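You operate a simulated robot arm through the tools that you are given. There is no shell and no other tool.

Carry out the task below with a simulated robot arm. There is one attempt and no reset: what you move stays moved.

## Task
Tidy up at the left side of the green press table. At the end: the white fitting from the left side of the green press table is on the high step of the packing bench; the orange block from the left side of the green press table is on the high step of the packing bench; the green block from the left side of the green press table is on the high step of the packing bench; the red insulator from the left side of the green press table stands on top of the orange copper coil; the yellow socket cap from the left side of the green press table stands on top of the grey motor; whatever was shut is shut again. Leave all else as you found it, and nothing knocked over.

Only the result counts: the job must be done as asked and must still hold three seconds after the hand-in. Knocking over, shifting, dropping, spilling or breaking anything else fails it. Lids that push on must go on centred and level and be pressed home; caps that screw on are set level and turned clockwise until they are tight.

## Robot
A 7-joint arm with a two-finger parallel gripper, fixed in place. Base frame: the origin is at the foot of the arm, x ahead of it, y to its left, z up. Lengths are in mm, angles in rad, forces in N, time in s.
With the tool pointing down near the work surface it reaches from about 100 to 660 mm from the base axis. Its first joint turns from -1.152 to 1.152 rad. Payload 1.57 kg.
The TCP is the grasp point between the finger pads, 30 mm short of the fingertips. In the tool frame z runs along the fingers and y along their closing line. Largest opening 80 mm; finger width 17, thickness 12; the body of the gripper, 40 by 82 mm, starts 80 mm behind the TCP.
Orientation is that of the tool frame in the base frame, as [roll, pitch, yaw] about the fixed x, y, z axes, in that order (R = Rz(yaw) Ry(pitch) Rx(roll)). With the fingers straight down and closing along the base's y, the tool's x points along the base's -x, its y along +y and its z along -z.

## Interface
- The arm moves only by the tool step_arm. Its argument "steps" is a list of rows, each an object (a shift or turn left out is 0, a gripper value left out holds the last) with "translation": the shift along the base's x, y, z in mm, a list of three; "rotation": the turn, a rotation vector about the base's x, y, z in rad, a list of three; "fingers": the finger opening in mm, from 0 to 80. In form: [{"translation": [tx, ty, tz], "rotation": [rx, ry, rz], "fingers": fingers}, ...]. A call has 1 to 20 rows; each row is the pose to reach, as a shift and turn from the pose commanded when the call began. Rows are played at 5 a second. More than 50 mm and 0.15 rad between two rows, or a gripper value outside its range, and nothing of the call is played. A pose out of reach is approached as far as the arm can. The call stops where the force on the tool passes 40 N (or 10 N more than at its start, if that is more) or the arm is blocked; 0.2 s more then pass. The fingers move at their own pace (about 72 mm/s each) and stop on an object; they squeeze with about 37 N. The grip force told is the motor's: it shows also when the fingers shut on nothing. Time passes only in rows, and 0.2 s behind the last, so rows that repeat a pose let the fingers close. The reply holds the time, the measured pose of the TCP, the force on the tool along the base axes, the opening and the grip force, in the units named above and with some noise, with the torque about the TCP (base axes, N m) and any sound that the robot's microphone picked up.
- Cameras (640 x 400 px; columns grow to the right, rows downward): "scene" is fixed at [49, 430.5, 1417.3]; the picture's right is [-0.81, -0.59, 0.00], its down [-0.37, 0.51, -0.77] and it looks along [0.45, -0.63, -0.64] (base axes); focal length 307 px, centre (320, 200). "wrist" rides on the gripper at [72, -7, -122] in the tool frame; the picture's right is [0.09, 1.00, 0.00], its down [-0.84, 0.08, -0.54] and it looks along [-0.54, 0.05, 0.84] (tool axes); focal length 238 px, centre (320, 200).
- snapshot(camera): a new picture of that camera. No time passes.
- measure_at(camera, pixels): there is no depth. For up to 12 entries [column, row, z] of the newest picture of that camera ("zoom" is the newest enlarged one), the place [x, y] in the base frame at which the ray of that pixel passes the height z, good to about 2 mm. No time passes.
- close_up(camera, box): a new picture of the part [left, top, right, bottom] of that camera's present view, enlarged. No time passes.
- job_done(): hands the job in; it is judged then, once.

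Open the gripper and draw the arm clear of the work before you hand the job in, unless the task says otherwise.

The tools are called after "Call:" as name(argument=value, ...) on one line, values as JSON. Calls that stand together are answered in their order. step_arm: Moves the arm, as the interface text tells. Its arguments: {"type":"object","properties":{"steps":{"type":"array","items":{"type":"object","properties":{"translation":{"type":"array","items":{"type":"number"}},"rotation":{"type":"array","items":{"type":"number"}},"fingers":{"type":"number"}}}}},"required":["steps"]} The other tools are called the same way: snapshot (camera) takes a picture; measure_at (camera, pixels) gives the place at which the rays of pixels pass given heights; close_up (camera, box) takes an enlarged picture of a part of a camera's view; job_done () hands the job in.

At the start:

```text
time: 0.0
ee_pos: [389.7, -225.4, 1142.3]
tool_rot: [3.14, -0.001, 3.141]
ft_force: [-0.2, 0.1, 1.0]
moment: [0.02, 0.01, 0.0]
grip_width: 80.3
finger_force: 0.0
```

scene: 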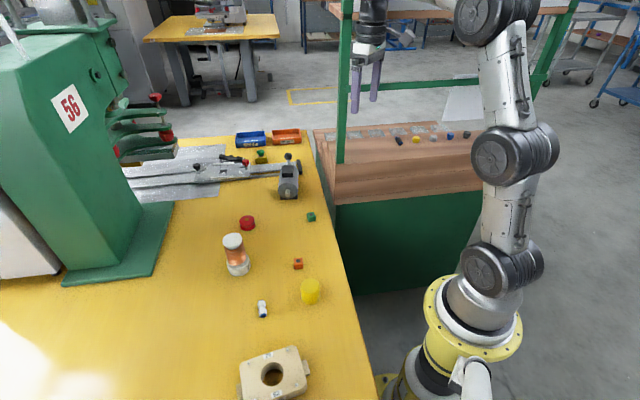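
wrist: 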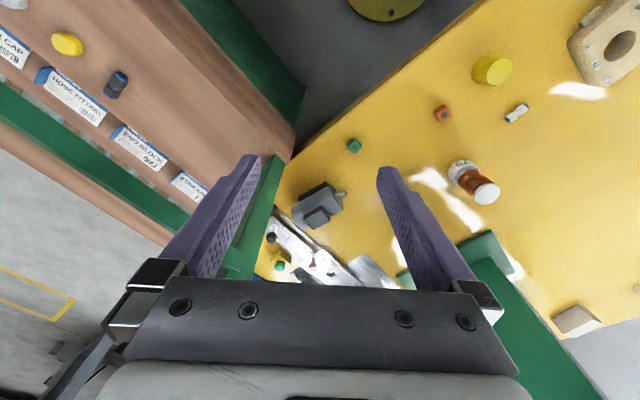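

I'll start by looking closely at the table, the coil, the motor and the packing bench in the scene view.

Call:
close_up(camera="scene", box=[200, 180, 360, 340])

Call:
close_up(camera="scene", box=[220, 110, 340, 210])

Call:
close_up(camera="scene", box=[310, 90, 500, 220])

Call:
close_up(camera="wrist", box=[0, 0, 320, 200])

Call:
close_up(camera="wrist", box=[320, 0, 640, 200])

```text
2.50 times, centred on (280, 260) of scene
```

zoom: 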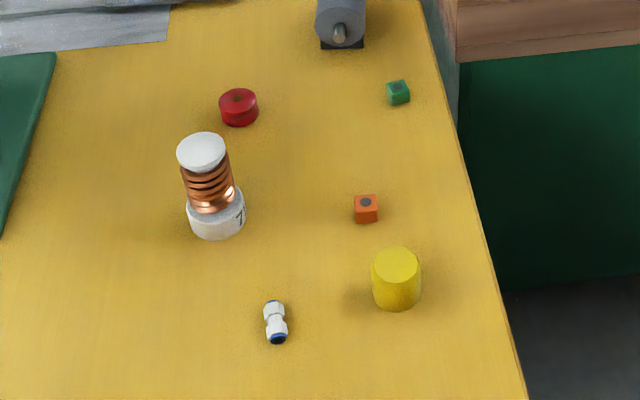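

```text
4.00 times, centred on (280, 160) of scene
```

zoom: 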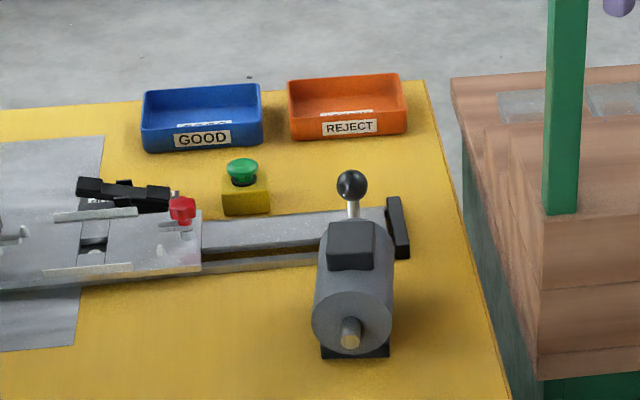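

```text
3.08 times, centred on (405, 155) of scene
```

zoom: 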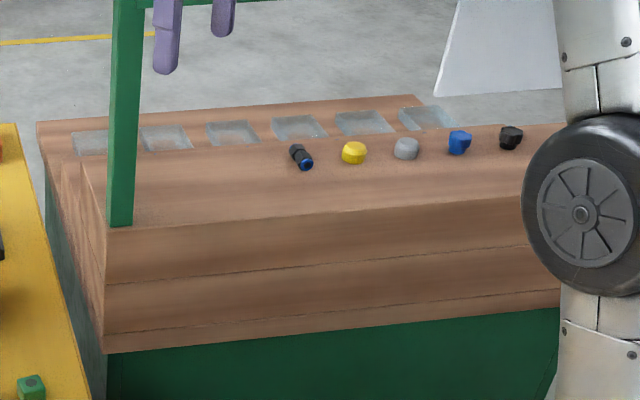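

```text
2.00 times, centred on (160, 100) of wrist
```

zoom: 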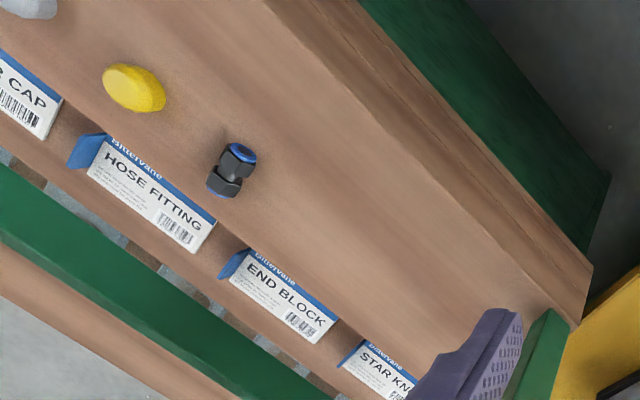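

```text
2.00 times, centred on (480, 100) of wrist
```

zoom: 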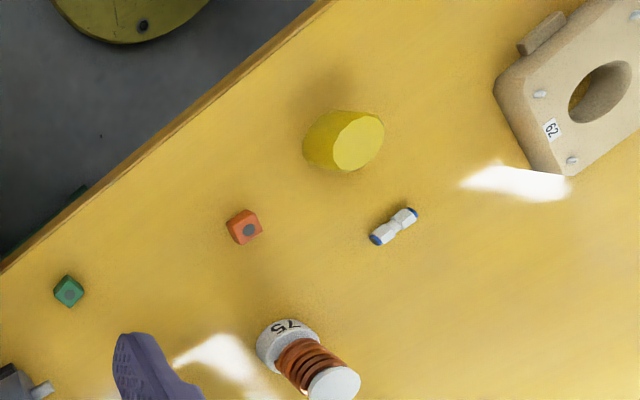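

The table holds the green, orange, white, yellow and red items; I measure matched points in both views at two heights to get the work surface heights by triangulation.

Call:
measure_at(camera="scene", pixels=[[311, 217, 0], [311, 217, 500], [298, 264, 0], [298, 264, 500], [262, 310, 0], [262, 310, 500], [310, 292, 0], [310, 292, 500], [335, 205, 0], [335, 205, 500], [416, 140, 0], [416, 140, 500]])

Call:
measure_at(camera="wrist", pixels=[[354, 145, 0], [354, 145, 500], [442, 114, 0], [442, 114, 500], [517, 113, 0], [517, 113, 500], [490, 71, 0], [490, 71, 500], [293, 152, 0], [293, 152, 500], [66, 44, 0], [66, 44, 500]])

```text
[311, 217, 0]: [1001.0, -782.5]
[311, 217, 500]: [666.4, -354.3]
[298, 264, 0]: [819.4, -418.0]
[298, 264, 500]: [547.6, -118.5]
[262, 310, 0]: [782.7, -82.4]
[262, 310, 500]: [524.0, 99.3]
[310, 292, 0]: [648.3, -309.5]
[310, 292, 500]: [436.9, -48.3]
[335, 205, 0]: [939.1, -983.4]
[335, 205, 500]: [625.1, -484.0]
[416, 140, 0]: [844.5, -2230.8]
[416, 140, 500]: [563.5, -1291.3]
```

```text
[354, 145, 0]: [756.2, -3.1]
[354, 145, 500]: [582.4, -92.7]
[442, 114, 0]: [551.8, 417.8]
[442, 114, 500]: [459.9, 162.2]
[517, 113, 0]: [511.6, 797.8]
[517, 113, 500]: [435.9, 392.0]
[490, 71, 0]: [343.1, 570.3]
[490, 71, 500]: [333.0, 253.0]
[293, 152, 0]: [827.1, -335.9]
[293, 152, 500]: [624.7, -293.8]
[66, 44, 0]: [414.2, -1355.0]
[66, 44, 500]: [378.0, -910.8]
```

Rays meet at about z≈750 for the table items and ≈880 for the bench items. I measure the green post, the coil, motor and bench edges before moving.

Call:
measure_at(camera="scene", pixels=[[340, 163, 870], [345, 10, 1200], [345, 10, 1400], [335, 205, 870], [346, 162, 870], [247, 223, 745], [238, 268, 745], [233, 241, 820], [289, 192, 745], [289, 172, 800], [482, 150, 870], [475, 187, 870]])

Call:
close_up(camera="scene", box=[300, 0, 420, 170])

Call:
close_up(camera="wrist", box=[160, 120, 360, 290])

```text
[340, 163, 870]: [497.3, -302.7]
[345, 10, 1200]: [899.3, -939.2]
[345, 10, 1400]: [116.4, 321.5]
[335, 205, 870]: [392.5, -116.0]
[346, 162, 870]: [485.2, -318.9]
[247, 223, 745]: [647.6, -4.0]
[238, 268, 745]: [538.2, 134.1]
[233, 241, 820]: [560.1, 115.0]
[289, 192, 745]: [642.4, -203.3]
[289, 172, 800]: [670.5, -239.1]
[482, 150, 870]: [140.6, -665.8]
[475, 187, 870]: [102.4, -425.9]
```

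```text
2.35 times, centred on (360, 85) of scene
```

zoom: 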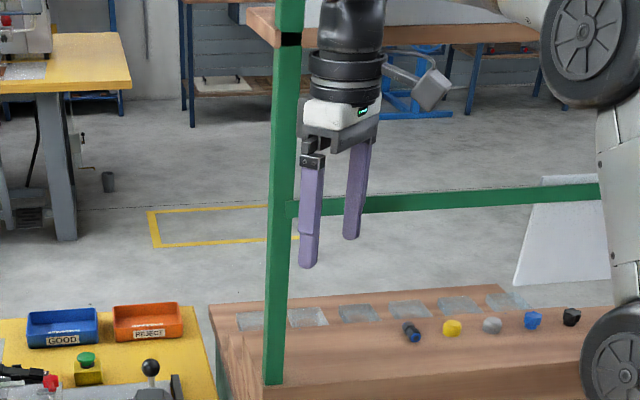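

```text
2.35 times, centred on (260, 205) of wrist
```

zoom: 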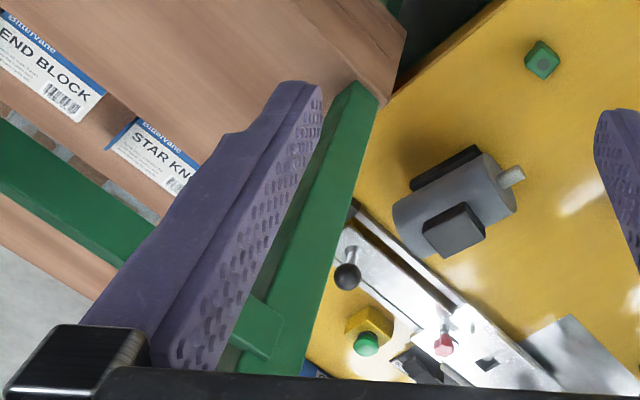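

I triangulate the motor's terminal box, the coil top, red insulator and the bench corners using both views.

Call:
measure_at(camera="scene", pixels=[[287.5, 171.2, 800], [287.5, 171.2, 900], [247, 219, 750], [247, 219, 800], [232.5, 240, 800], [232.5, 240, 900], [336, 195, 850], [336, 195, 750]])

Call:
measure_at(camera="wrist", pixels=[[317.4, 217.7, 800], [317.4, 217.7, 900], [487, 191, 800], [487, 191, 900], [285, 158, 850], [285, 158, 900], [296, 134, 850], [296, 134, 750], [295, 155, 750], [295, 155, 850], [113, 85, 870], [66, 44, 870]])

Call:
close_up(camera="wrist", box=[100, 0, 340, 150])

Call:
close_up(camera="scene", box=[300, 110, 440, 215])

```text
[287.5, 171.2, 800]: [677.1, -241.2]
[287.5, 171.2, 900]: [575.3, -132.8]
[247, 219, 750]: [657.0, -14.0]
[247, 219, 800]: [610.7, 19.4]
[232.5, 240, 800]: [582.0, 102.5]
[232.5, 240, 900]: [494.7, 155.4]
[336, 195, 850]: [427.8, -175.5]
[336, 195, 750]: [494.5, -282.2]
```

```text
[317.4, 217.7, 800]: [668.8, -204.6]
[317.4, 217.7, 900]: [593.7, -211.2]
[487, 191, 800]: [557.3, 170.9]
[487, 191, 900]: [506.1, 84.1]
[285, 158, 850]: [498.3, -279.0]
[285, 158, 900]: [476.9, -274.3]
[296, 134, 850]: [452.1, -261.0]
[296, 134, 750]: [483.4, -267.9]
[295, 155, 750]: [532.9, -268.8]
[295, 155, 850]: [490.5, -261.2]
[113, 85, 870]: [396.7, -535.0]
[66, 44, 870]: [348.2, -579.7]
```

```text
2.67 times, centred on (220, 75) of wrist
```

zoom: 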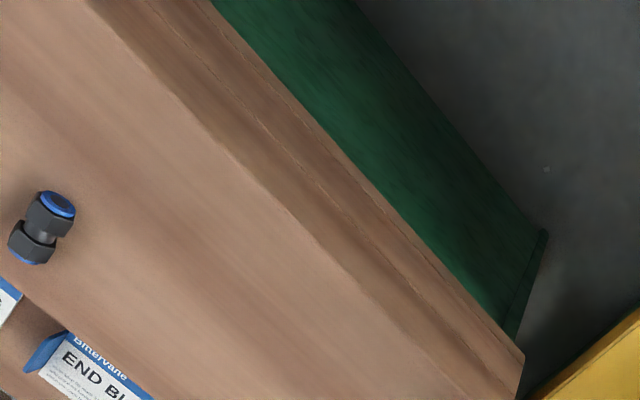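

```text
3.81 times, centred on (370, 162) of scene
```

zoom: 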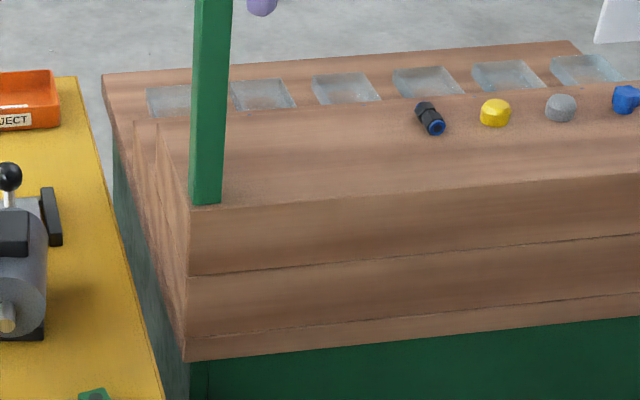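

The bench looks stepped, highest nearest the arm, with a green post at its corner near (490,-300). I back the arm away from the post to get a clean overhead view of the table.

Call:
step_arm(steps=[{"translation": [-30, 30, 0]}, {"translation": [-60, 60, 0]}, {"translation": [-80, 100, 0]}, {"translation": [-100, 140, 0]}, {"translation": [-110, 180, 0]}, {"translation": [-120, 220, 0]}, {"translation": [-120, 220, 0]}])

Call:
snapshot(camera="wrist")

Call:
snapshot(camera="scene")

```text
time: 1.6
ee_pos: [272.4, -3.3, 1142.6]
tool_rot: [3.139, -0.001, 3.141]
ft_force: [0.0, -0.3, -0.5]
moment: [0.0, -0.01, -0.01]
grip_width: 79.9
finger_force: 0.0
```

```text
taken
```

wrist: 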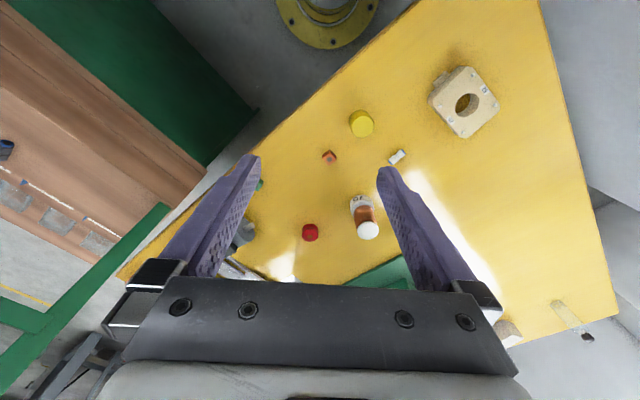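

```text
taken
```

scene: 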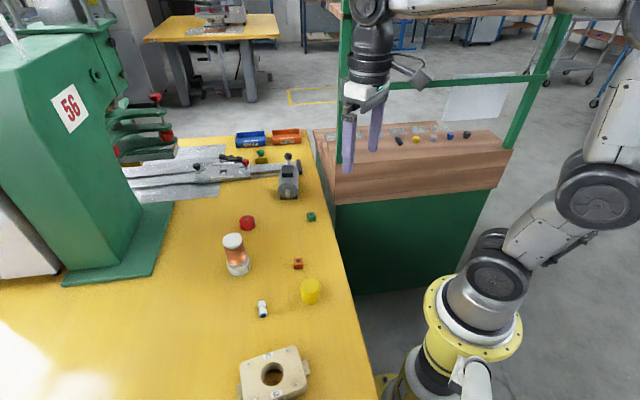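

The whole bench now shows, with a second post at about (510,150) and a cross beam. I zoom in and measure its corners.

Call:
close_up(camera="scene", box=[310, 90, 550, 240])

Call:
close_up(camera="scene", box=[310, 0, 590, 170])

Call:
close_up(camera="wrist", box=[0, 0, 280, 400])

```text
2.67 times, centred on (430, 165) of scene
```

zoom: 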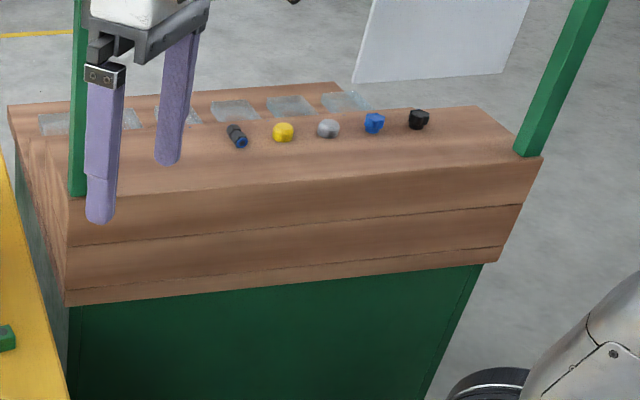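

```text
2.29 times, centred on (450, 85) of scene
```

zoom: 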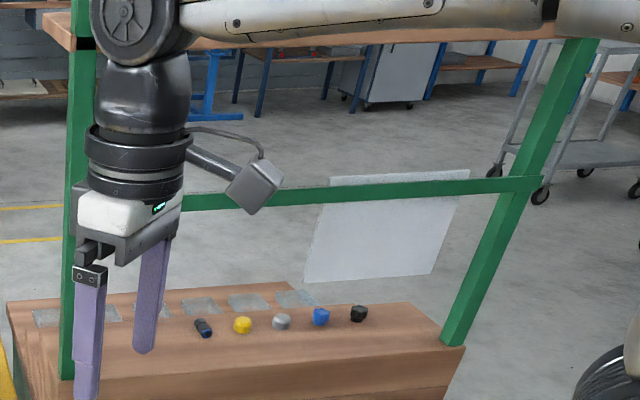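

```text
1.00 times, centred on (140, 200) of wrist (not enlarged: the box is as wide or as high as the picture)
```

zoom: 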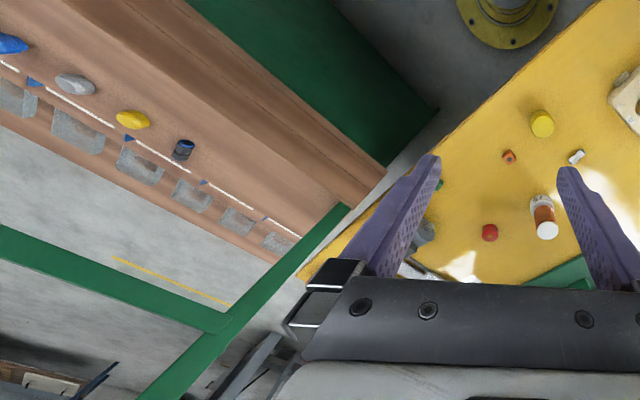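

I measure the bench front corners and the sample positions in both current views to fix the high step's height.

Call:
measure_at(camera="scene", pixels=[[335.5, 163.9, 850], [335.5, 163.9, 900], [513.2, 148.9, 850], [513.2, 148.9, 900], [398.5, 140, 850], [398.5, 140, 900], [433, 138, 850], [433, 138, 900], [416, 139, 850], [416, 139, 900]])

Call:
snapshot(camera="wrist")

Call:
measure_at(camera="wrist", pixels=[[165, 205, 850], [165, 205, 900], [2, 151, 850], [2, 151, 900], [205, 170, 750], [205, 170, 850], [205, 170, 900]])

Call:
close_up(camera="wrist", box=[80, 120, 280, 245])

```text
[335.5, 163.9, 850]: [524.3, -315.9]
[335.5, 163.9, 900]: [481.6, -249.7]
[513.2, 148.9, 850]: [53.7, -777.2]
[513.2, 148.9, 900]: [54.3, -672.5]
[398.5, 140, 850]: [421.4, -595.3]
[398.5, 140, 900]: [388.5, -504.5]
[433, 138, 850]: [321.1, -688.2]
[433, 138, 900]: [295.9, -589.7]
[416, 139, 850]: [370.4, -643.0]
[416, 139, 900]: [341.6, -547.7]
```

```text
taken
```

wrist: 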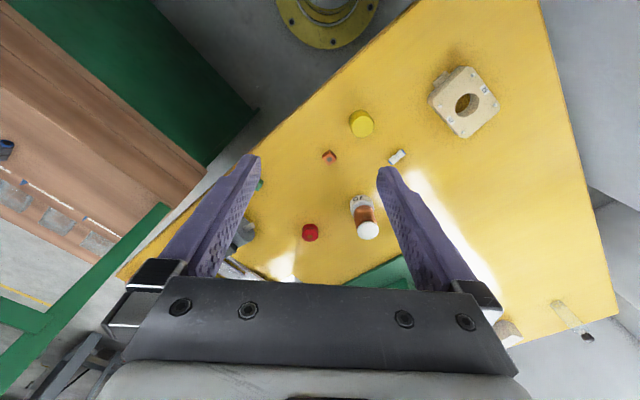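

```text
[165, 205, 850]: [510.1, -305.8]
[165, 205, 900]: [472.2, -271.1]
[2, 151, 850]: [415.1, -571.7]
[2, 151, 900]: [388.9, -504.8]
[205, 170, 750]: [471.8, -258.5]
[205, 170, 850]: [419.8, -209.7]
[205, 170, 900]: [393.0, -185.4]
```

```text
3.20 times, centred on (180, 182) of wrist
```

zoom: 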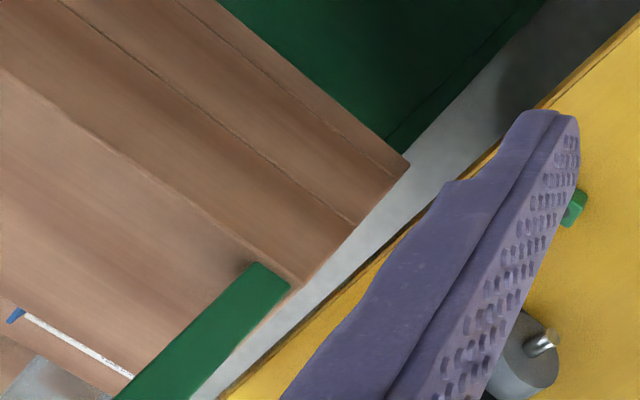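

The bench front is rotated 45° (about x−y≈755) with its top near z≈888, and the beam hangs in that plane at ≈1105. I now zoom on the table items in the wrist view.

Call:
close_up(camera="wrist", box=[280, 130, 420, 260])

Call:
close_up(camera="wrist", box=[300, 90, 420, 170])

```text
3.08 times, centred on (350, 195) of wrist
```

zoom: 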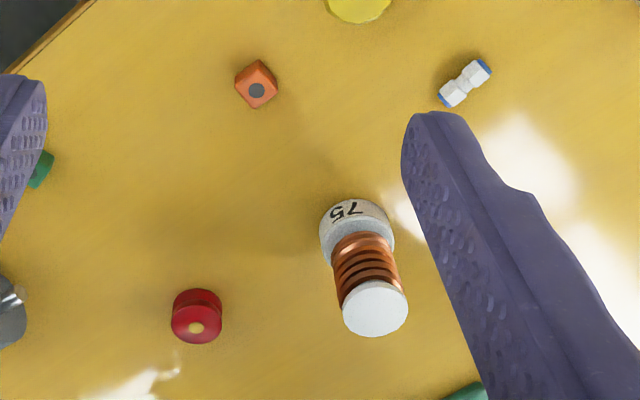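

```text
5.00 times, centred on (360, 130) of wrist
```

zoom: 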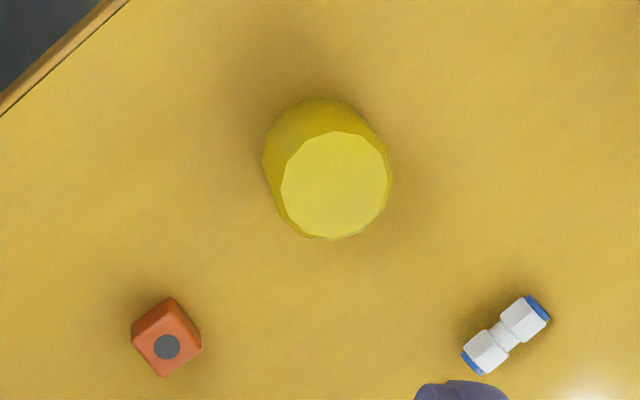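

I measure the matched tops in both views: red (309.7,236.3), coil top (367.9,230.1), yellow cap top (363,127), orange (329.4,159.4), white (397,157).

Call:
measure_at(camera="wrist", pixels=[[309.7, 236.3, 750], [309.7, 236.3, 800], [367.9, 230.1, 800], [367.9, 230.1, 850], [363, 127, 750], [363, 127, 800], [329.4, 159.4, 750], [329.4, 159.4, 780], [397, 157, 750], [397, 157, 780]])

Call:
measure_at(camera="scene", pixels=[[247.6, 218.8, 750], [247.6, 218.8, 800], [232.4, 238.8, 800], [232.4, 238.8, 850], [310.4, 286.4, 750], [310.4, 286.4, 800], [298, 261.5, 750], [298, 261.5, 780], [262.4, 309, 750], [262.4, 309, 780]])

Call:
close_up(camera="scene", box=[270, 240, 340, 330])

Call:
close_up(camera="scene", box=[210, 200, 290, 290])

```text
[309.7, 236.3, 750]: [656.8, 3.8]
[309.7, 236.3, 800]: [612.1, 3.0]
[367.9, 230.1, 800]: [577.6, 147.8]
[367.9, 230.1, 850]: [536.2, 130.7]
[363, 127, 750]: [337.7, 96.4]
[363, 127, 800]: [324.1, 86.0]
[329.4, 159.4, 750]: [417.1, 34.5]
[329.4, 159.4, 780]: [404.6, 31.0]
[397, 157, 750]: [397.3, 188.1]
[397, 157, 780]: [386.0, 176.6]
```

```text
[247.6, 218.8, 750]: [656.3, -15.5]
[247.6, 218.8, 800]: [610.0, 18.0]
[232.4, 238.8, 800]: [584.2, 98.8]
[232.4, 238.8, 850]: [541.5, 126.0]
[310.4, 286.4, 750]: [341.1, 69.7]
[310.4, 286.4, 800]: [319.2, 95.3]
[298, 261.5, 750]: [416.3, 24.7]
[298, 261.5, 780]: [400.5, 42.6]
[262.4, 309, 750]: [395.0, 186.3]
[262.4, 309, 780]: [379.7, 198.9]
```

```text
4.44 times, centred on (305, 285) of scene
```

zoom: 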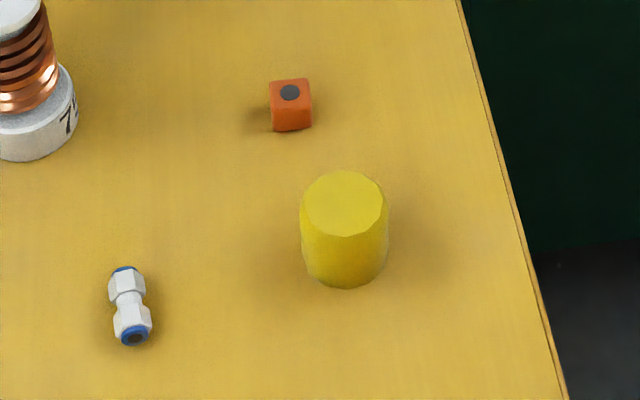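

```text
4.44 times, centred on (250, 245) of scene
```

zoom: 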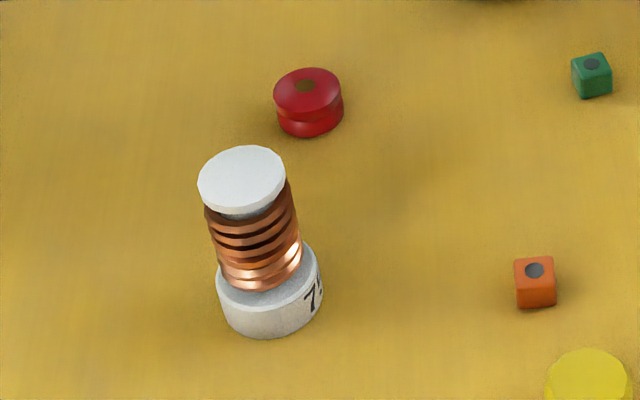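

Estimates: coil top (534,129,855), red top (631,3,778), yellow cap top (326,89,787), orange (410,33,764), motor box top (645,-207,832). I move nearer the motor for a detailed view.

Call:
step_arm(steps=[{"translation": [35, -25, -20]}, {"translation": [70, -50, -40]}, {"translation": [105, -75, -60]}, {"translation": [140, -100, -80]}, {"translation": [150, -120, -92]}, {"translation": [150, -120, -92]}])

Call:
snapshot(camera="wrist")

Call:
snapshot(camera="scene")

```text
time: 3.0
ee_pos: [422.6, -127.7, 1049.9]
tool_rot: [3.141, -0.001, -3.14]
ft_force: [-0.1, -0.2, 0.0]
moment: [-0.03, -0.01, 0.0]
grip_width: 79.8
finger_force: 0.0
```

```text
taken
```

wrist: 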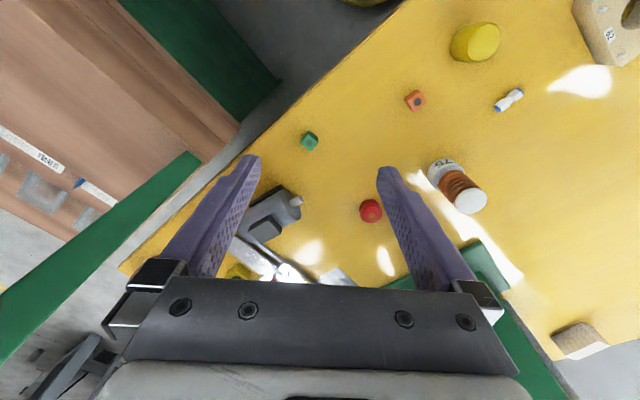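

```text
taken
```

scene: 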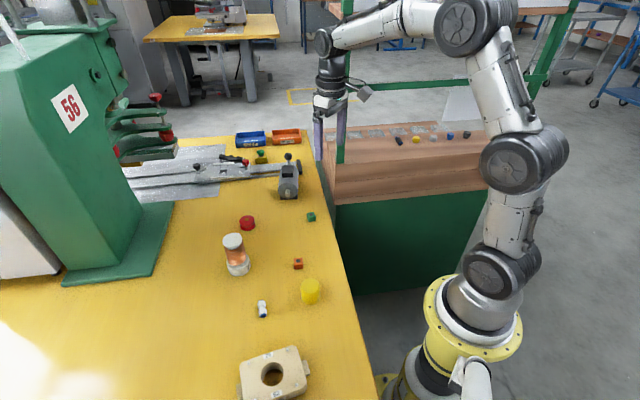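

The arm is clear of the post; I zoom in on the motor, red insulator and green block.

Call:
close_up(camera="wrist", box=[220, 120, 400, 290])

Call:
close_up(camera="scene", box=[260, 135, 330, 205])

Call:
close_up(camera="scene", box=[290, 0, 450, 170])

```text
2.35 times, centred on (310, 205) of wrist
```

zoom: 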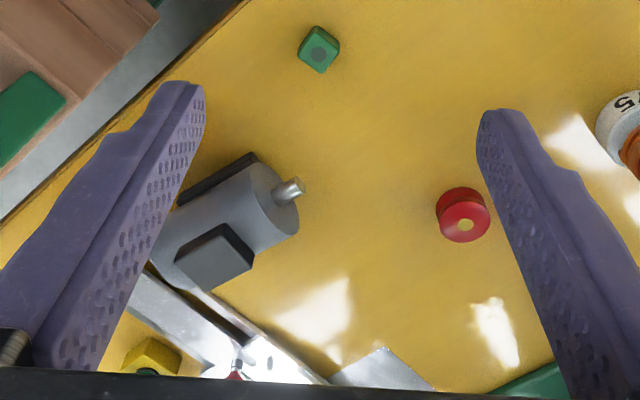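

```text
5.71 times, centred on (295, 170) of scene
```

zoom: 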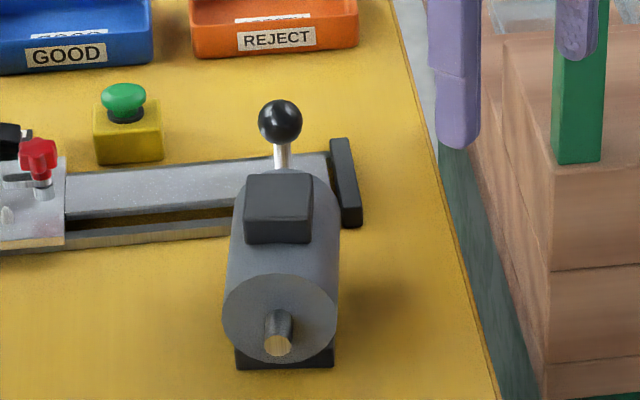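

```text
2.35 times, centred on (370, 85) of scene
```

zoom: 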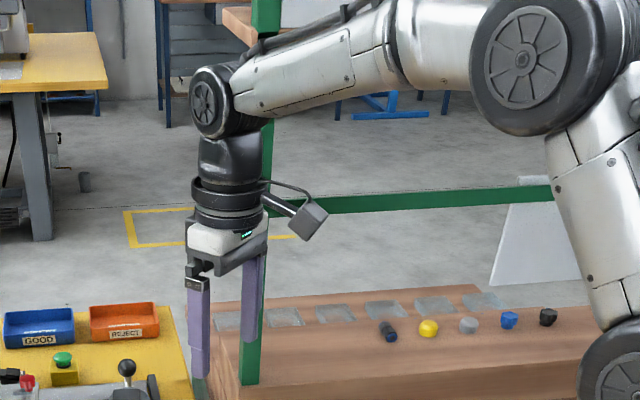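

The box on the motor is about 36 mm square at z≈832 and the lever ball is ~140 mm away from it. I test whether a vertical tool can reach above the motor box, staying high (tips at ~930).

Call:
step_arm(steps=[{"translation": [40, -10, -15]}, {"translation": [80, -22, -30]}, {"translation": [120, -36, -45]}, {"translation": [160, -50, -60]}, {"translation": [195, -64, -75]}, {"translation": [222, -79, -90]}, {"translation": [222, -79, -90]}])

Call:
snapshot(camera="scene")

Call:
snapshot(camera="wrist")

```text
time: 4.6
ee_pos: [615.1, -194.5, 956.2]
tool_rot: [-3.141, -0.001, -3.141]
ft_force: [-0.2, -0.3, 0.4]
moment: [0.0, 0.0, -0.03]
grip_width: 80.1
finger_force: 0.1
out of reach, approached as far as the arm can: row 5, 6, 7
```

```text
taken
```

scene: 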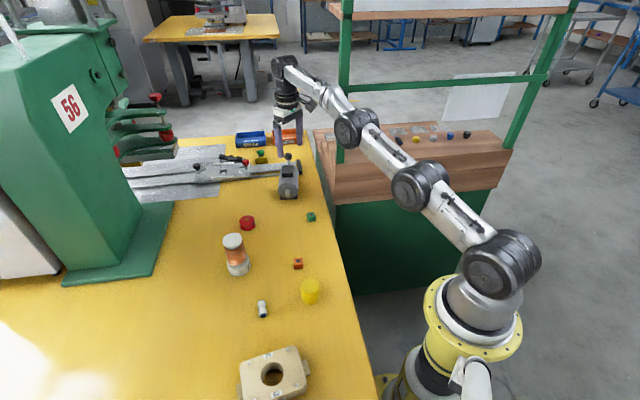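

```text
taken
```

wrist: 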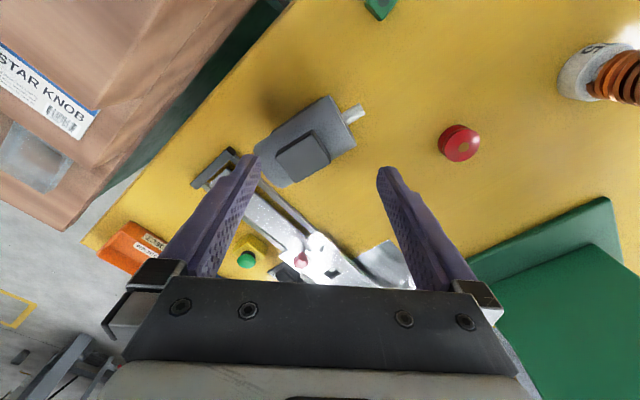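

Vertical reach ends at r≈645 here, so the motor placement needs an outward tilt. This view shows the motor box well, so I zoom and measure it.

Call:
close_up(camera="wrist", box=[240, 80, 400, 200])

Call:
measure_at(camera="wrist", pixels=[[305, 156, 820], [305, 156, 830], [305, 156, 840], [464, 146, 770], [464, 146, 780]])

Call:
measure_at(camera="scene", pixels=[[288, 168.6, 820], [288, 168.6, 830], [288, 168.6, 840]])

```text
3.33 times, centred on (320, 140) of wrist
```

zoom: 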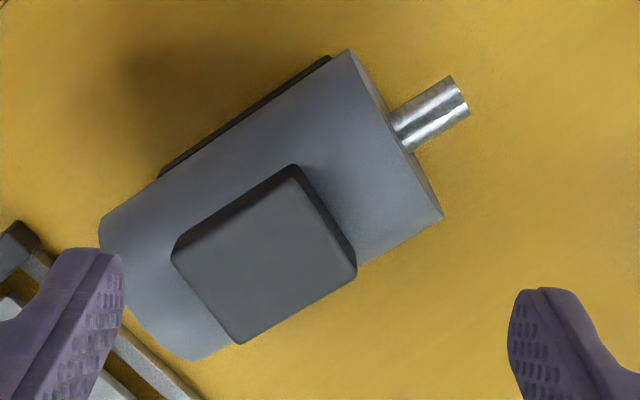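

```text
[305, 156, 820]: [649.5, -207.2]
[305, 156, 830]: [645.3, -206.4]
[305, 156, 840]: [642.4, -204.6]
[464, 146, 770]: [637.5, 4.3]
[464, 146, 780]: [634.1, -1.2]
```

```text
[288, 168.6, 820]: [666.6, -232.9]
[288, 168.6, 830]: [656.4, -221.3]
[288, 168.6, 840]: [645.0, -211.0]
```

I measure the four corners of the motor box top at several heights to get its centre, size and yaw.

Call:
measure_at(camera="zoom", pixels=[[175, 262, 838], [300, 183, 838], [356, 272, 838], [240, 342, 838], [268, 265, 830], [268, 265, 838], [268, 265, 846]])

Call:
close_up(camera="scene", box=[265, 145, 315, 205])

```text
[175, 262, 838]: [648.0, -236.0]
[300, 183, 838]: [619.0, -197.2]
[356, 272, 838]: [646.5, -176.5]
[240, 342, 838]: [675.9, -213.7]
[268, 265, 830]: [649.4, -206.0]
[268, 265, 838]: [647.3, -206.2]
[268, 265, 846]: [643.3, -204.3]
```

```text
6.67 times, centred on (290, 175) of scene
```

zoom: 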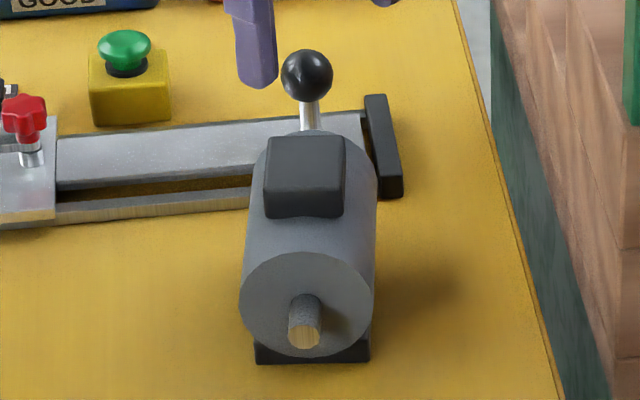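

The box top is about 48×35 mm, centred near (647,-206) at z≈840. I retreat towards the yellow cap and then tilt the tool 30° outward so the motor is reachable.

Call:
step_arm(steps=[{"translation": [-35, 20, 15]}, {"translation": [-70, 45, 30]}, {"translation": [-105, 70, 45]}, {"translation": [-140, 95, 60]}, {"translation": [-170, 125, 70]}, {"translation": [-200, 155, 75]}, {"translation": [-230, 185, 70]}, {"translation": [-260, 215, 65]}, {"translation": [-290, 245, 60]}, {"translation": [-320, 275, 50]}, {"translation": [-342, 293, 40]}, {"translation": [-342, 293, 40]}])

Call:
step_arm(steps=[{"rotation": [0, -0.13, 0]}, {"rotation": [0, -0.26, 0]}, {"rotation": [0, -0.39, 0]}, {"rotation": [0, -0.5236, 0]}, {"rotation": [0, -0.5236, 0]}])

Call:
snapshot(camera="wrist")

Call:
snapshot(camera="scene")

```text
time: 7.2
ee_pos: [273.0, 99.3, 999.3]
tool_rot: [-3.139, -0.001, 3.141]
ft_force: [-0.2, 0.5, 0.5]
moment: [-0.01, 0.04, 0.03]
grip_width: 80.3
finger_force: 0.1
```

```text
time: 8.4
ee_pos: [272.0, 98.2, 996.8]
tool_rot: [3.141, 0.525, -3.139]
ft_force: [0.8, -0.4, -0.3]
moment: [-0.01, 0.01, -0.02]
grip_width: 79.9
finger_force: 0.2
```

```text
taken
```

wrist: 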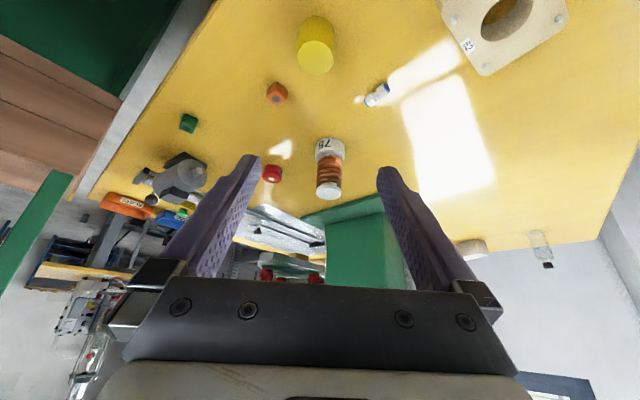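

```text
taken
```

scene: 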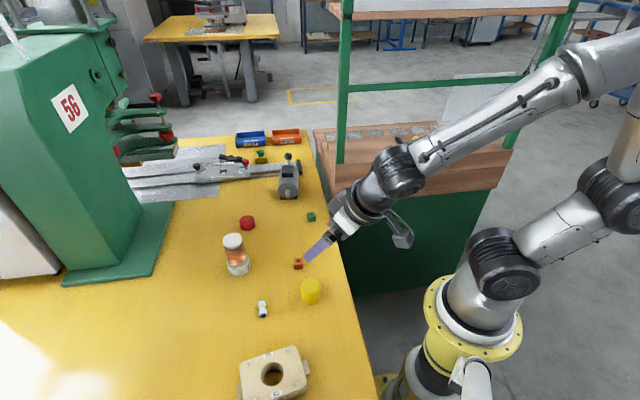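

The tilt works (pitch 0.525). I zoom on the yellow cap from this pose to refine its position.

Call:
close_up(camera="wrist", box=[270, 0, 360, 90])

Call:
close_up(camera="wrist", box=[230, 60, 410, 210])

```text
4.44 times, centred on (315, 45) of wrist
```

zoom: 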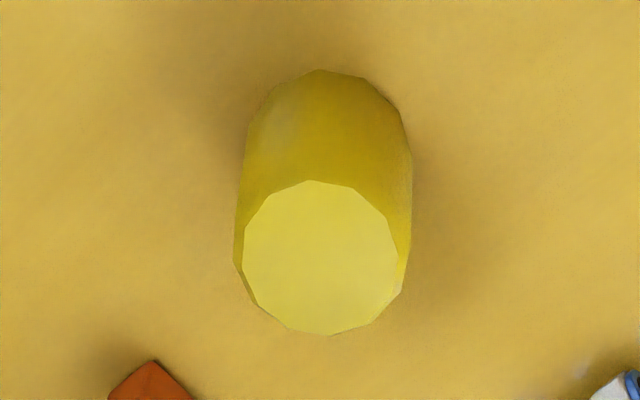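

```text
2.67 times, centred on (320, 135) of wrist
```

zoom: 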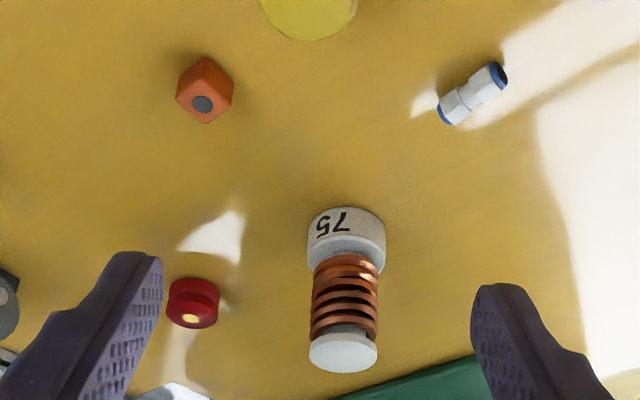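

I measure the cap's top centre and edges and its near base edge.

Call:
measure_at(camera="wrist", pixels=[[315, 58.3, 785], [315, 58.3, 790], [297.7, 59, 787], [332.3, 57.5, 787], [317, 75.4, 787], [313, 40.5, 787], [315.5, 15.7, 745], [315.5, 15.7, 740]])

```text
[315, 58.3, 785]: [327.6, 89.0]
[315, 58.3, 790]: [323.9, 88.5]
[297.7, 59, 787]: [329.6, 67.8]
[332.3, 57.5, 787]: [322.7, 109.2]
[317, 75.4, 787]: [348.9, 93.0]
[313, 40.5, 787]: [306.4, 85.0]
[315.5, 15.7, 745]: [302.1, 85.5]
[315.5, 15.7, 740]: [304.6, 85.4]
```

Cap axis is about (326,89), diameter ≈43 mm, top 787. I move above it with the tilted tool and check alignment before descending.

Call:
step_arm(steps=[{"translation": [15, -3, -45]}, {"translation": [30, -6, -90]}, {"translation": [45.8, -9.7, -130]}, {"translation": [45.8, -9.7, -150]}, {"translation": [45.8, -9.7, -150]}])

Call:
snapshot(camera="wrist")

Call:
snapshot(camera="scene")

```text
time: 9.6
ee_pos: [320.0, 89.2, 847.5]
tool_rot: [-3.141, 0.524, 3.141]
ft_force: [-0.5, 0.4, 0.6]
moment: [-0.03, 0.02, -0.02]
grip_width: 79.9
finger_force: 0.0
```

```text
taken
```

wrist: 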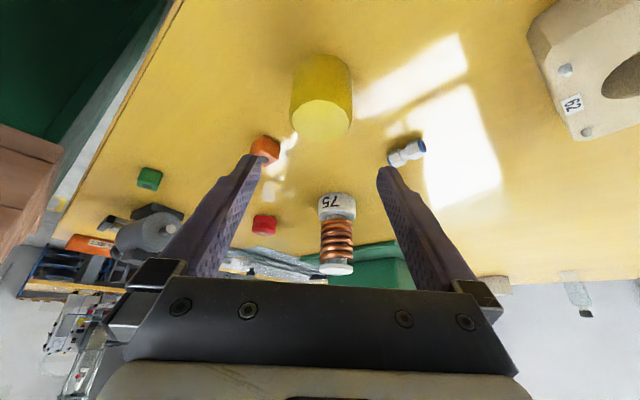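

```text
taken
```

scene: 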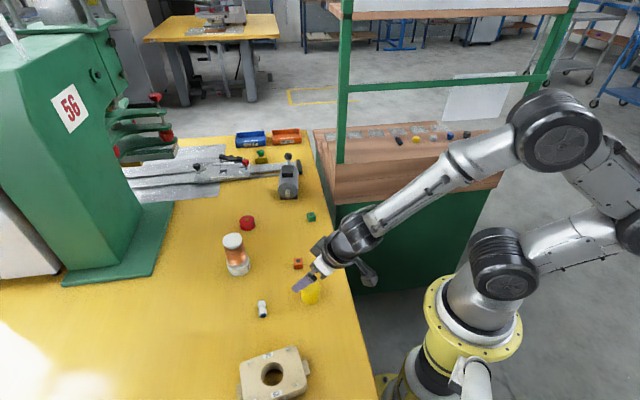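

The cap sits centred between the fingertips (columns ≈253/385, cap ≈320). I descend 66 mm and close on it.

Call:
step_arm(steps=[{"translation": [0, 0, -20]}, {"translation": [0, 0, -40]}, {"translation": [0, 0, -55]}, {"translation": [0, 0, -66]}, {"translation": [0, 0, -66], "fingers": 30}, {"translation": [0, 0, -66], "fingers": 30}, {"translation": [0, 0, -66], "fingers": 30}, {"translation": [0, 0, -66], "fingers": 30}])

Call:
snapshot(camera="wrist")

```text
time: 11.4
ee_pos: [319.7, 87.8, 779.6]
tool_rot: [-3.14, 0.523, 3.141]
ft_force: [-0.5, 0.2, 0.2]
moment: [0.01, 0.04, 0.0]
grip_width: 46.6
finger_force: 37.3
```

```text
taken
```

wrist: 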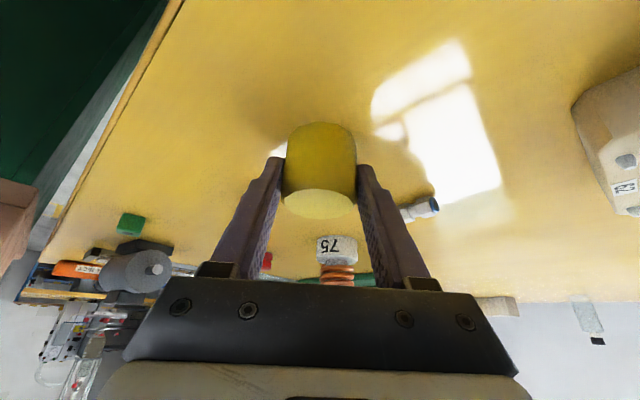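

Gripped at 46.6 mm. I lift 160 mm and verify the hold before travelling.

Call:
step_arm(steps=[{"translation": [0, 0, 10], "fingers": 30}, {"translation": [0, 0, 45]}, {"translation": [0, 0, 85]}, {"translation": [0, 0, 125]}, {"translation": [0, 0, 160]}, {"translation": [0, 0, 160]}])

Call:
close_up(camera="wrist", box=[240, 100, 400, 260])

```text
time: 12.8
ee_pos: [316.3, 91.5, 941.0]
tool_rot: [-3.14, 0.522, 3.142]
ft_force: [-0.5, -0.3, -0.5]
moment: [-0.03, 0.01, -0.02]
grip_width: 46.4
finger_force: 37.5
```

```text
2.50 times, centred on (320, 180) of wrist
```

zoom: 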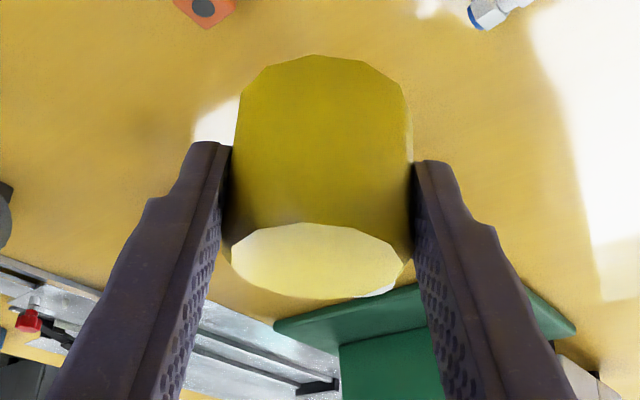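

The cap is held upright. I travel to the hover above the motor, turning the tool -0.308 rad on the way.

Call:
step_arm(steps=[{"translation": [32, -29, 0], "rotation": [0, 0, -0.031]}, {"translation": [64, -58, 0], "rotation": [0, 0, -0.062]}, {"translation": [96, -88, 0], "rotation": [0, 0, -0.093]}, {"translation": [128, -117, 0], "rotation": [0, 0, -0.124]}, {"translation": [160, -146, 0], "rotation": [0, 0, -0.155]}, {"translation": [192, -175, 0], "rotation": [0, 0, -0.186]}, {"translation": [224, -204, 0], "rotation": [0, 0, -0.217]}, {"translation": [256, -233, 0], "rotation": [0, 0, -0.248]}, {"translation": [290, -263, 0], "rotation": [0, 0, -0.279]}, {"translation": [321, -292.5, 0], "rotation": [0, 0, -0.308]}, {"translation": [321, -292.5, 0], "rotation": [0, 0, -0.308]}])

Call:
snapshot(camera="wrist")

Call:
snapshot(camera="scene")

```text
time: 15.2
ee_pos: [638.8, -205.1, 941.8]
tool_rot: [-3.141, 0.524, 2.832]
ft_force: [-0.1, -0.2, -0.2]
moment: [0.02, 0.05, 0.01]
grip_width: 46.2
finger_force: 37.0
```

```text
taken
```

wrist: 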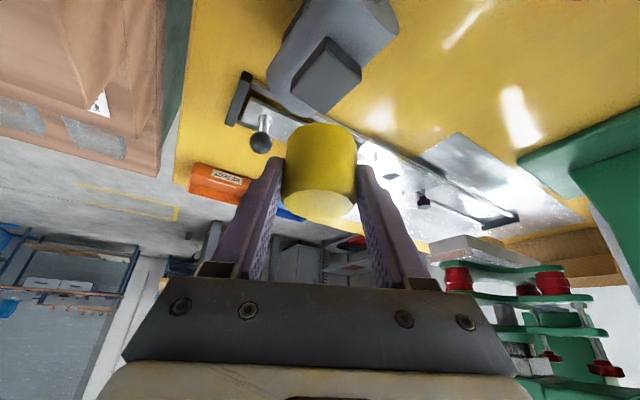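

```text
taken
```

scene: 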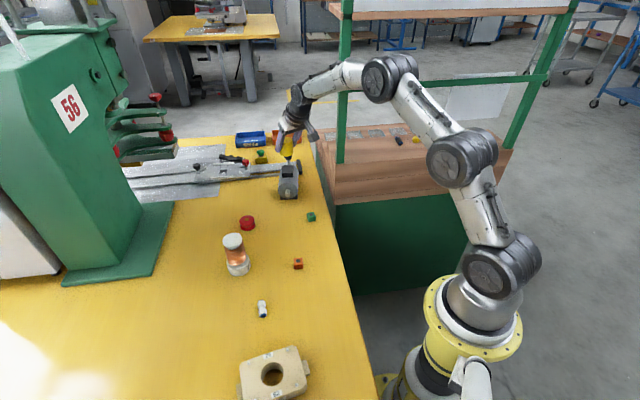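

Pose reached exactly. I zoom in on the motor box from here to confirm its centre.

Call:
close_up(camera="wrist", box=[260, 0, 420, 130])

Call:
close_up(camera="scene", box=[260, 100, 330, 210])

```text
3.08 times, centred on (340, 65) of wrist
```

zoom: 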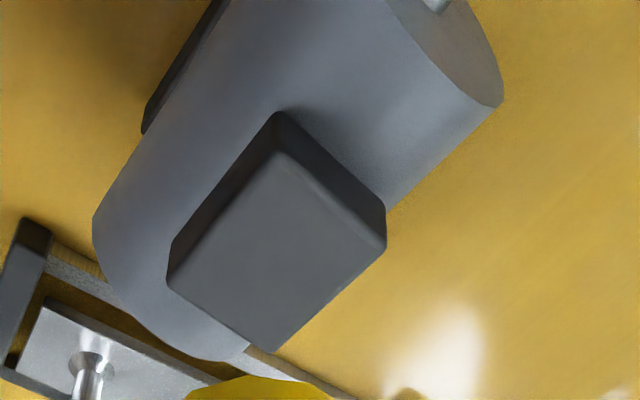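

```text
3.64 times, centred on (295, 155) of scene
```

zoom: 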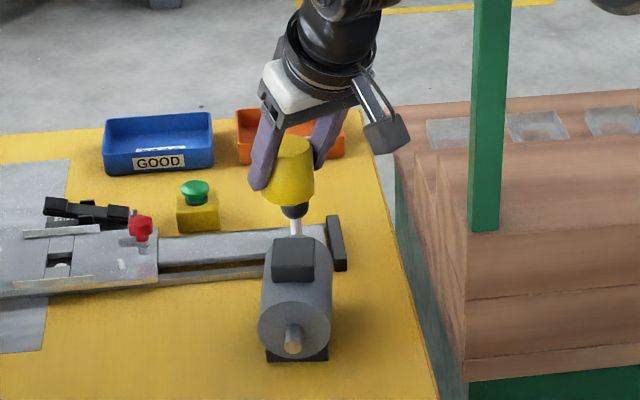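

I measure the four visible box-top corners in the wrist view at candidate heights, and the box top centre in the scene view.

Call:
measure_at(camera="wrist", pixels=[[291.2, 91, 838], [326.3, 51.3, 838], [360.5, 78, 838], [324.4, 113.7, 838], [291.2, 91, 844], [326.3, 51.3, 844], [360.5, 78, 844], [324.4, 113.7, 844]])

Call:
measure_at(camera="scene", pixels=[[287.8, 169.3, 834], [287.8, 169.3, 838], [287.8, 169.3, 842], [287.8, 169.3, 846]])

```text
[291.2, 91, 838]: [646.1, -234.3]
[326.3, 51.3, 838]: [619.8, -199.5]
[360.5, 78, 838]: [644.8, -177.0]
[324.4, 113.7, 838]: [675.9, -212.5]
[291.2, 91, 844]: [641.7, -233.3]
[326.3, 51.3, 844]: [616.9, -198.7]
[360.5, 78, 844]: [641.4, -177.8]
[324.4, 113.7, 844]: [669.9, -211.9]
```

```text
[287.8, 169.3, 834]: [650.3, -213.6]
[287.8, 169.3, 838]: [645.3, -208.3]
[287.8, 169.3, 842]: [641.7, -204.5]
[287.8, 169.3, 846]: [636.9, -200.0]
```

Box centre ≈(646,-206) at z≈838, matching the commanded cap axis. I descend towards contact (expected TCP z≈873).

Call:
step_arm(steps=[{"translation": [0, 0, -20]}, {"translation": [0, 0, -40]}, {"translation": [0, 0, -54]}, {"translation": [0, 0, -60]}, {"translation": [0, 0, -60]}])

Call:
close_up(camera="scene", box=[265, 135, 315, 205])

Call:
close_up(camera="wrist", box=[240, 60, 400, 220])

```text
time: 16.4
ee_pos: [639.7, -203.8, 880.8]
tool_rot: [-3.141, 0.525, 2.836]
ft_force: [0.2, 0.5, -0.5]
moment: [-0.02, -0.01, 0.0]
grip_width: 46.1
finger_force: 36.5
```

```text
5.71 times, centred on (290, 170) of scene
```

zoom: 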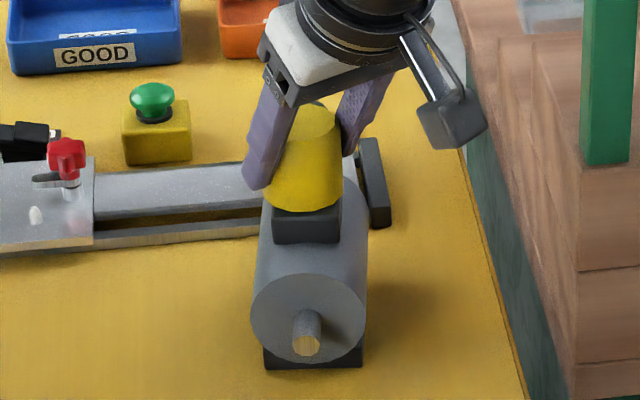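

```text
2.50 times, centred on (320, 140) of wrist
```

zoom: 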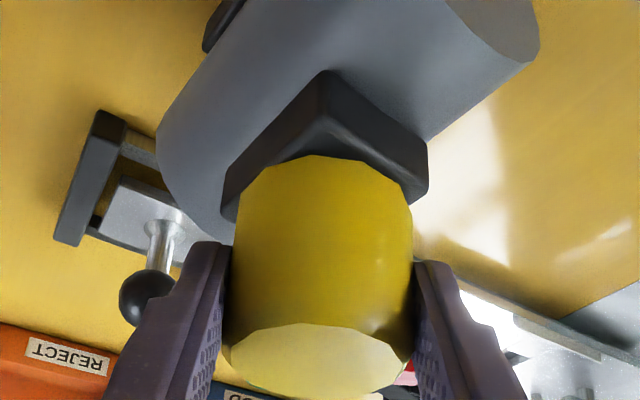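

Well aligned over the box. I descend in small steps, watching the force.

Call:
step_arm(steps=[{"translation": [0, 0, -1.5]}, {"translation": [0, 0, -3]}, {"translation": [0, 0, -4]}, {"translation": [0, 0, -4]}])

Call:
step_arm(steps=[{"translation": [0, 0, -1]}, {"translation": [0, 0, -2]}, {"translation": [0, 0, -2]}])

```text
time: 17.4
ee_pos: [639.2, -205.5, 879.1]
tool_rot: [-3.141, 0.526, 2.834]
ft_force: [0.2, -0.4, 3.2]
moment: [-0.06, 0.0, -0.02]
grip_width: 46.2
finger_force: 36.9
```

```text
time: 18.2
ee_pos: [640.7, -204.4, 876.8]
tool_rot: [3.14, 0.529, 2.835]
ft_force: [-5.3, -1.4, 14.0]
moment: [-0.29, 0.3, -0.06]
grip_width: 46.0
finger_force: 36.8
```

Contact is made (14 N). I ease up 1.5 mm to relax the pressure and check that the cap sits flat.

Call:
step_arm(steps=[{"translation": [0, 0, 1]}, {"translation": [0, 0, 1.5]}, {"translation": [0, 0, 1.5]}])

Call:
close_up(camera="wrist", box=[240, 60, 400, 220])

Call:
close_up(camera="scene", box=[270, 145, 310, 195])

```text
time: 19.0
ee_pos: [639.4, -203.0, 878.9]
tool_rot: [3.141, 0.526, 2.834]
ft_force: [3.0, -2.1, 7.9]
moment: [-0.28, -0.09, 0.04]
grip_width: 46.0
finger_force: 37.5
```

```text
2.50 times, centred on (320, 140) of wrist
```

zoom: 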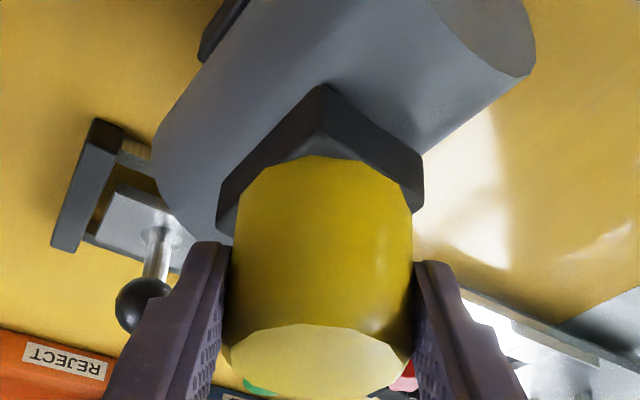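

```text
8.00 times, centred on (290, 170) of scene
```

zoom: 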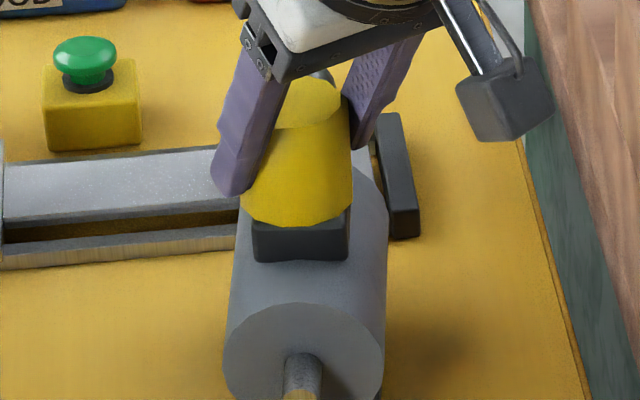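

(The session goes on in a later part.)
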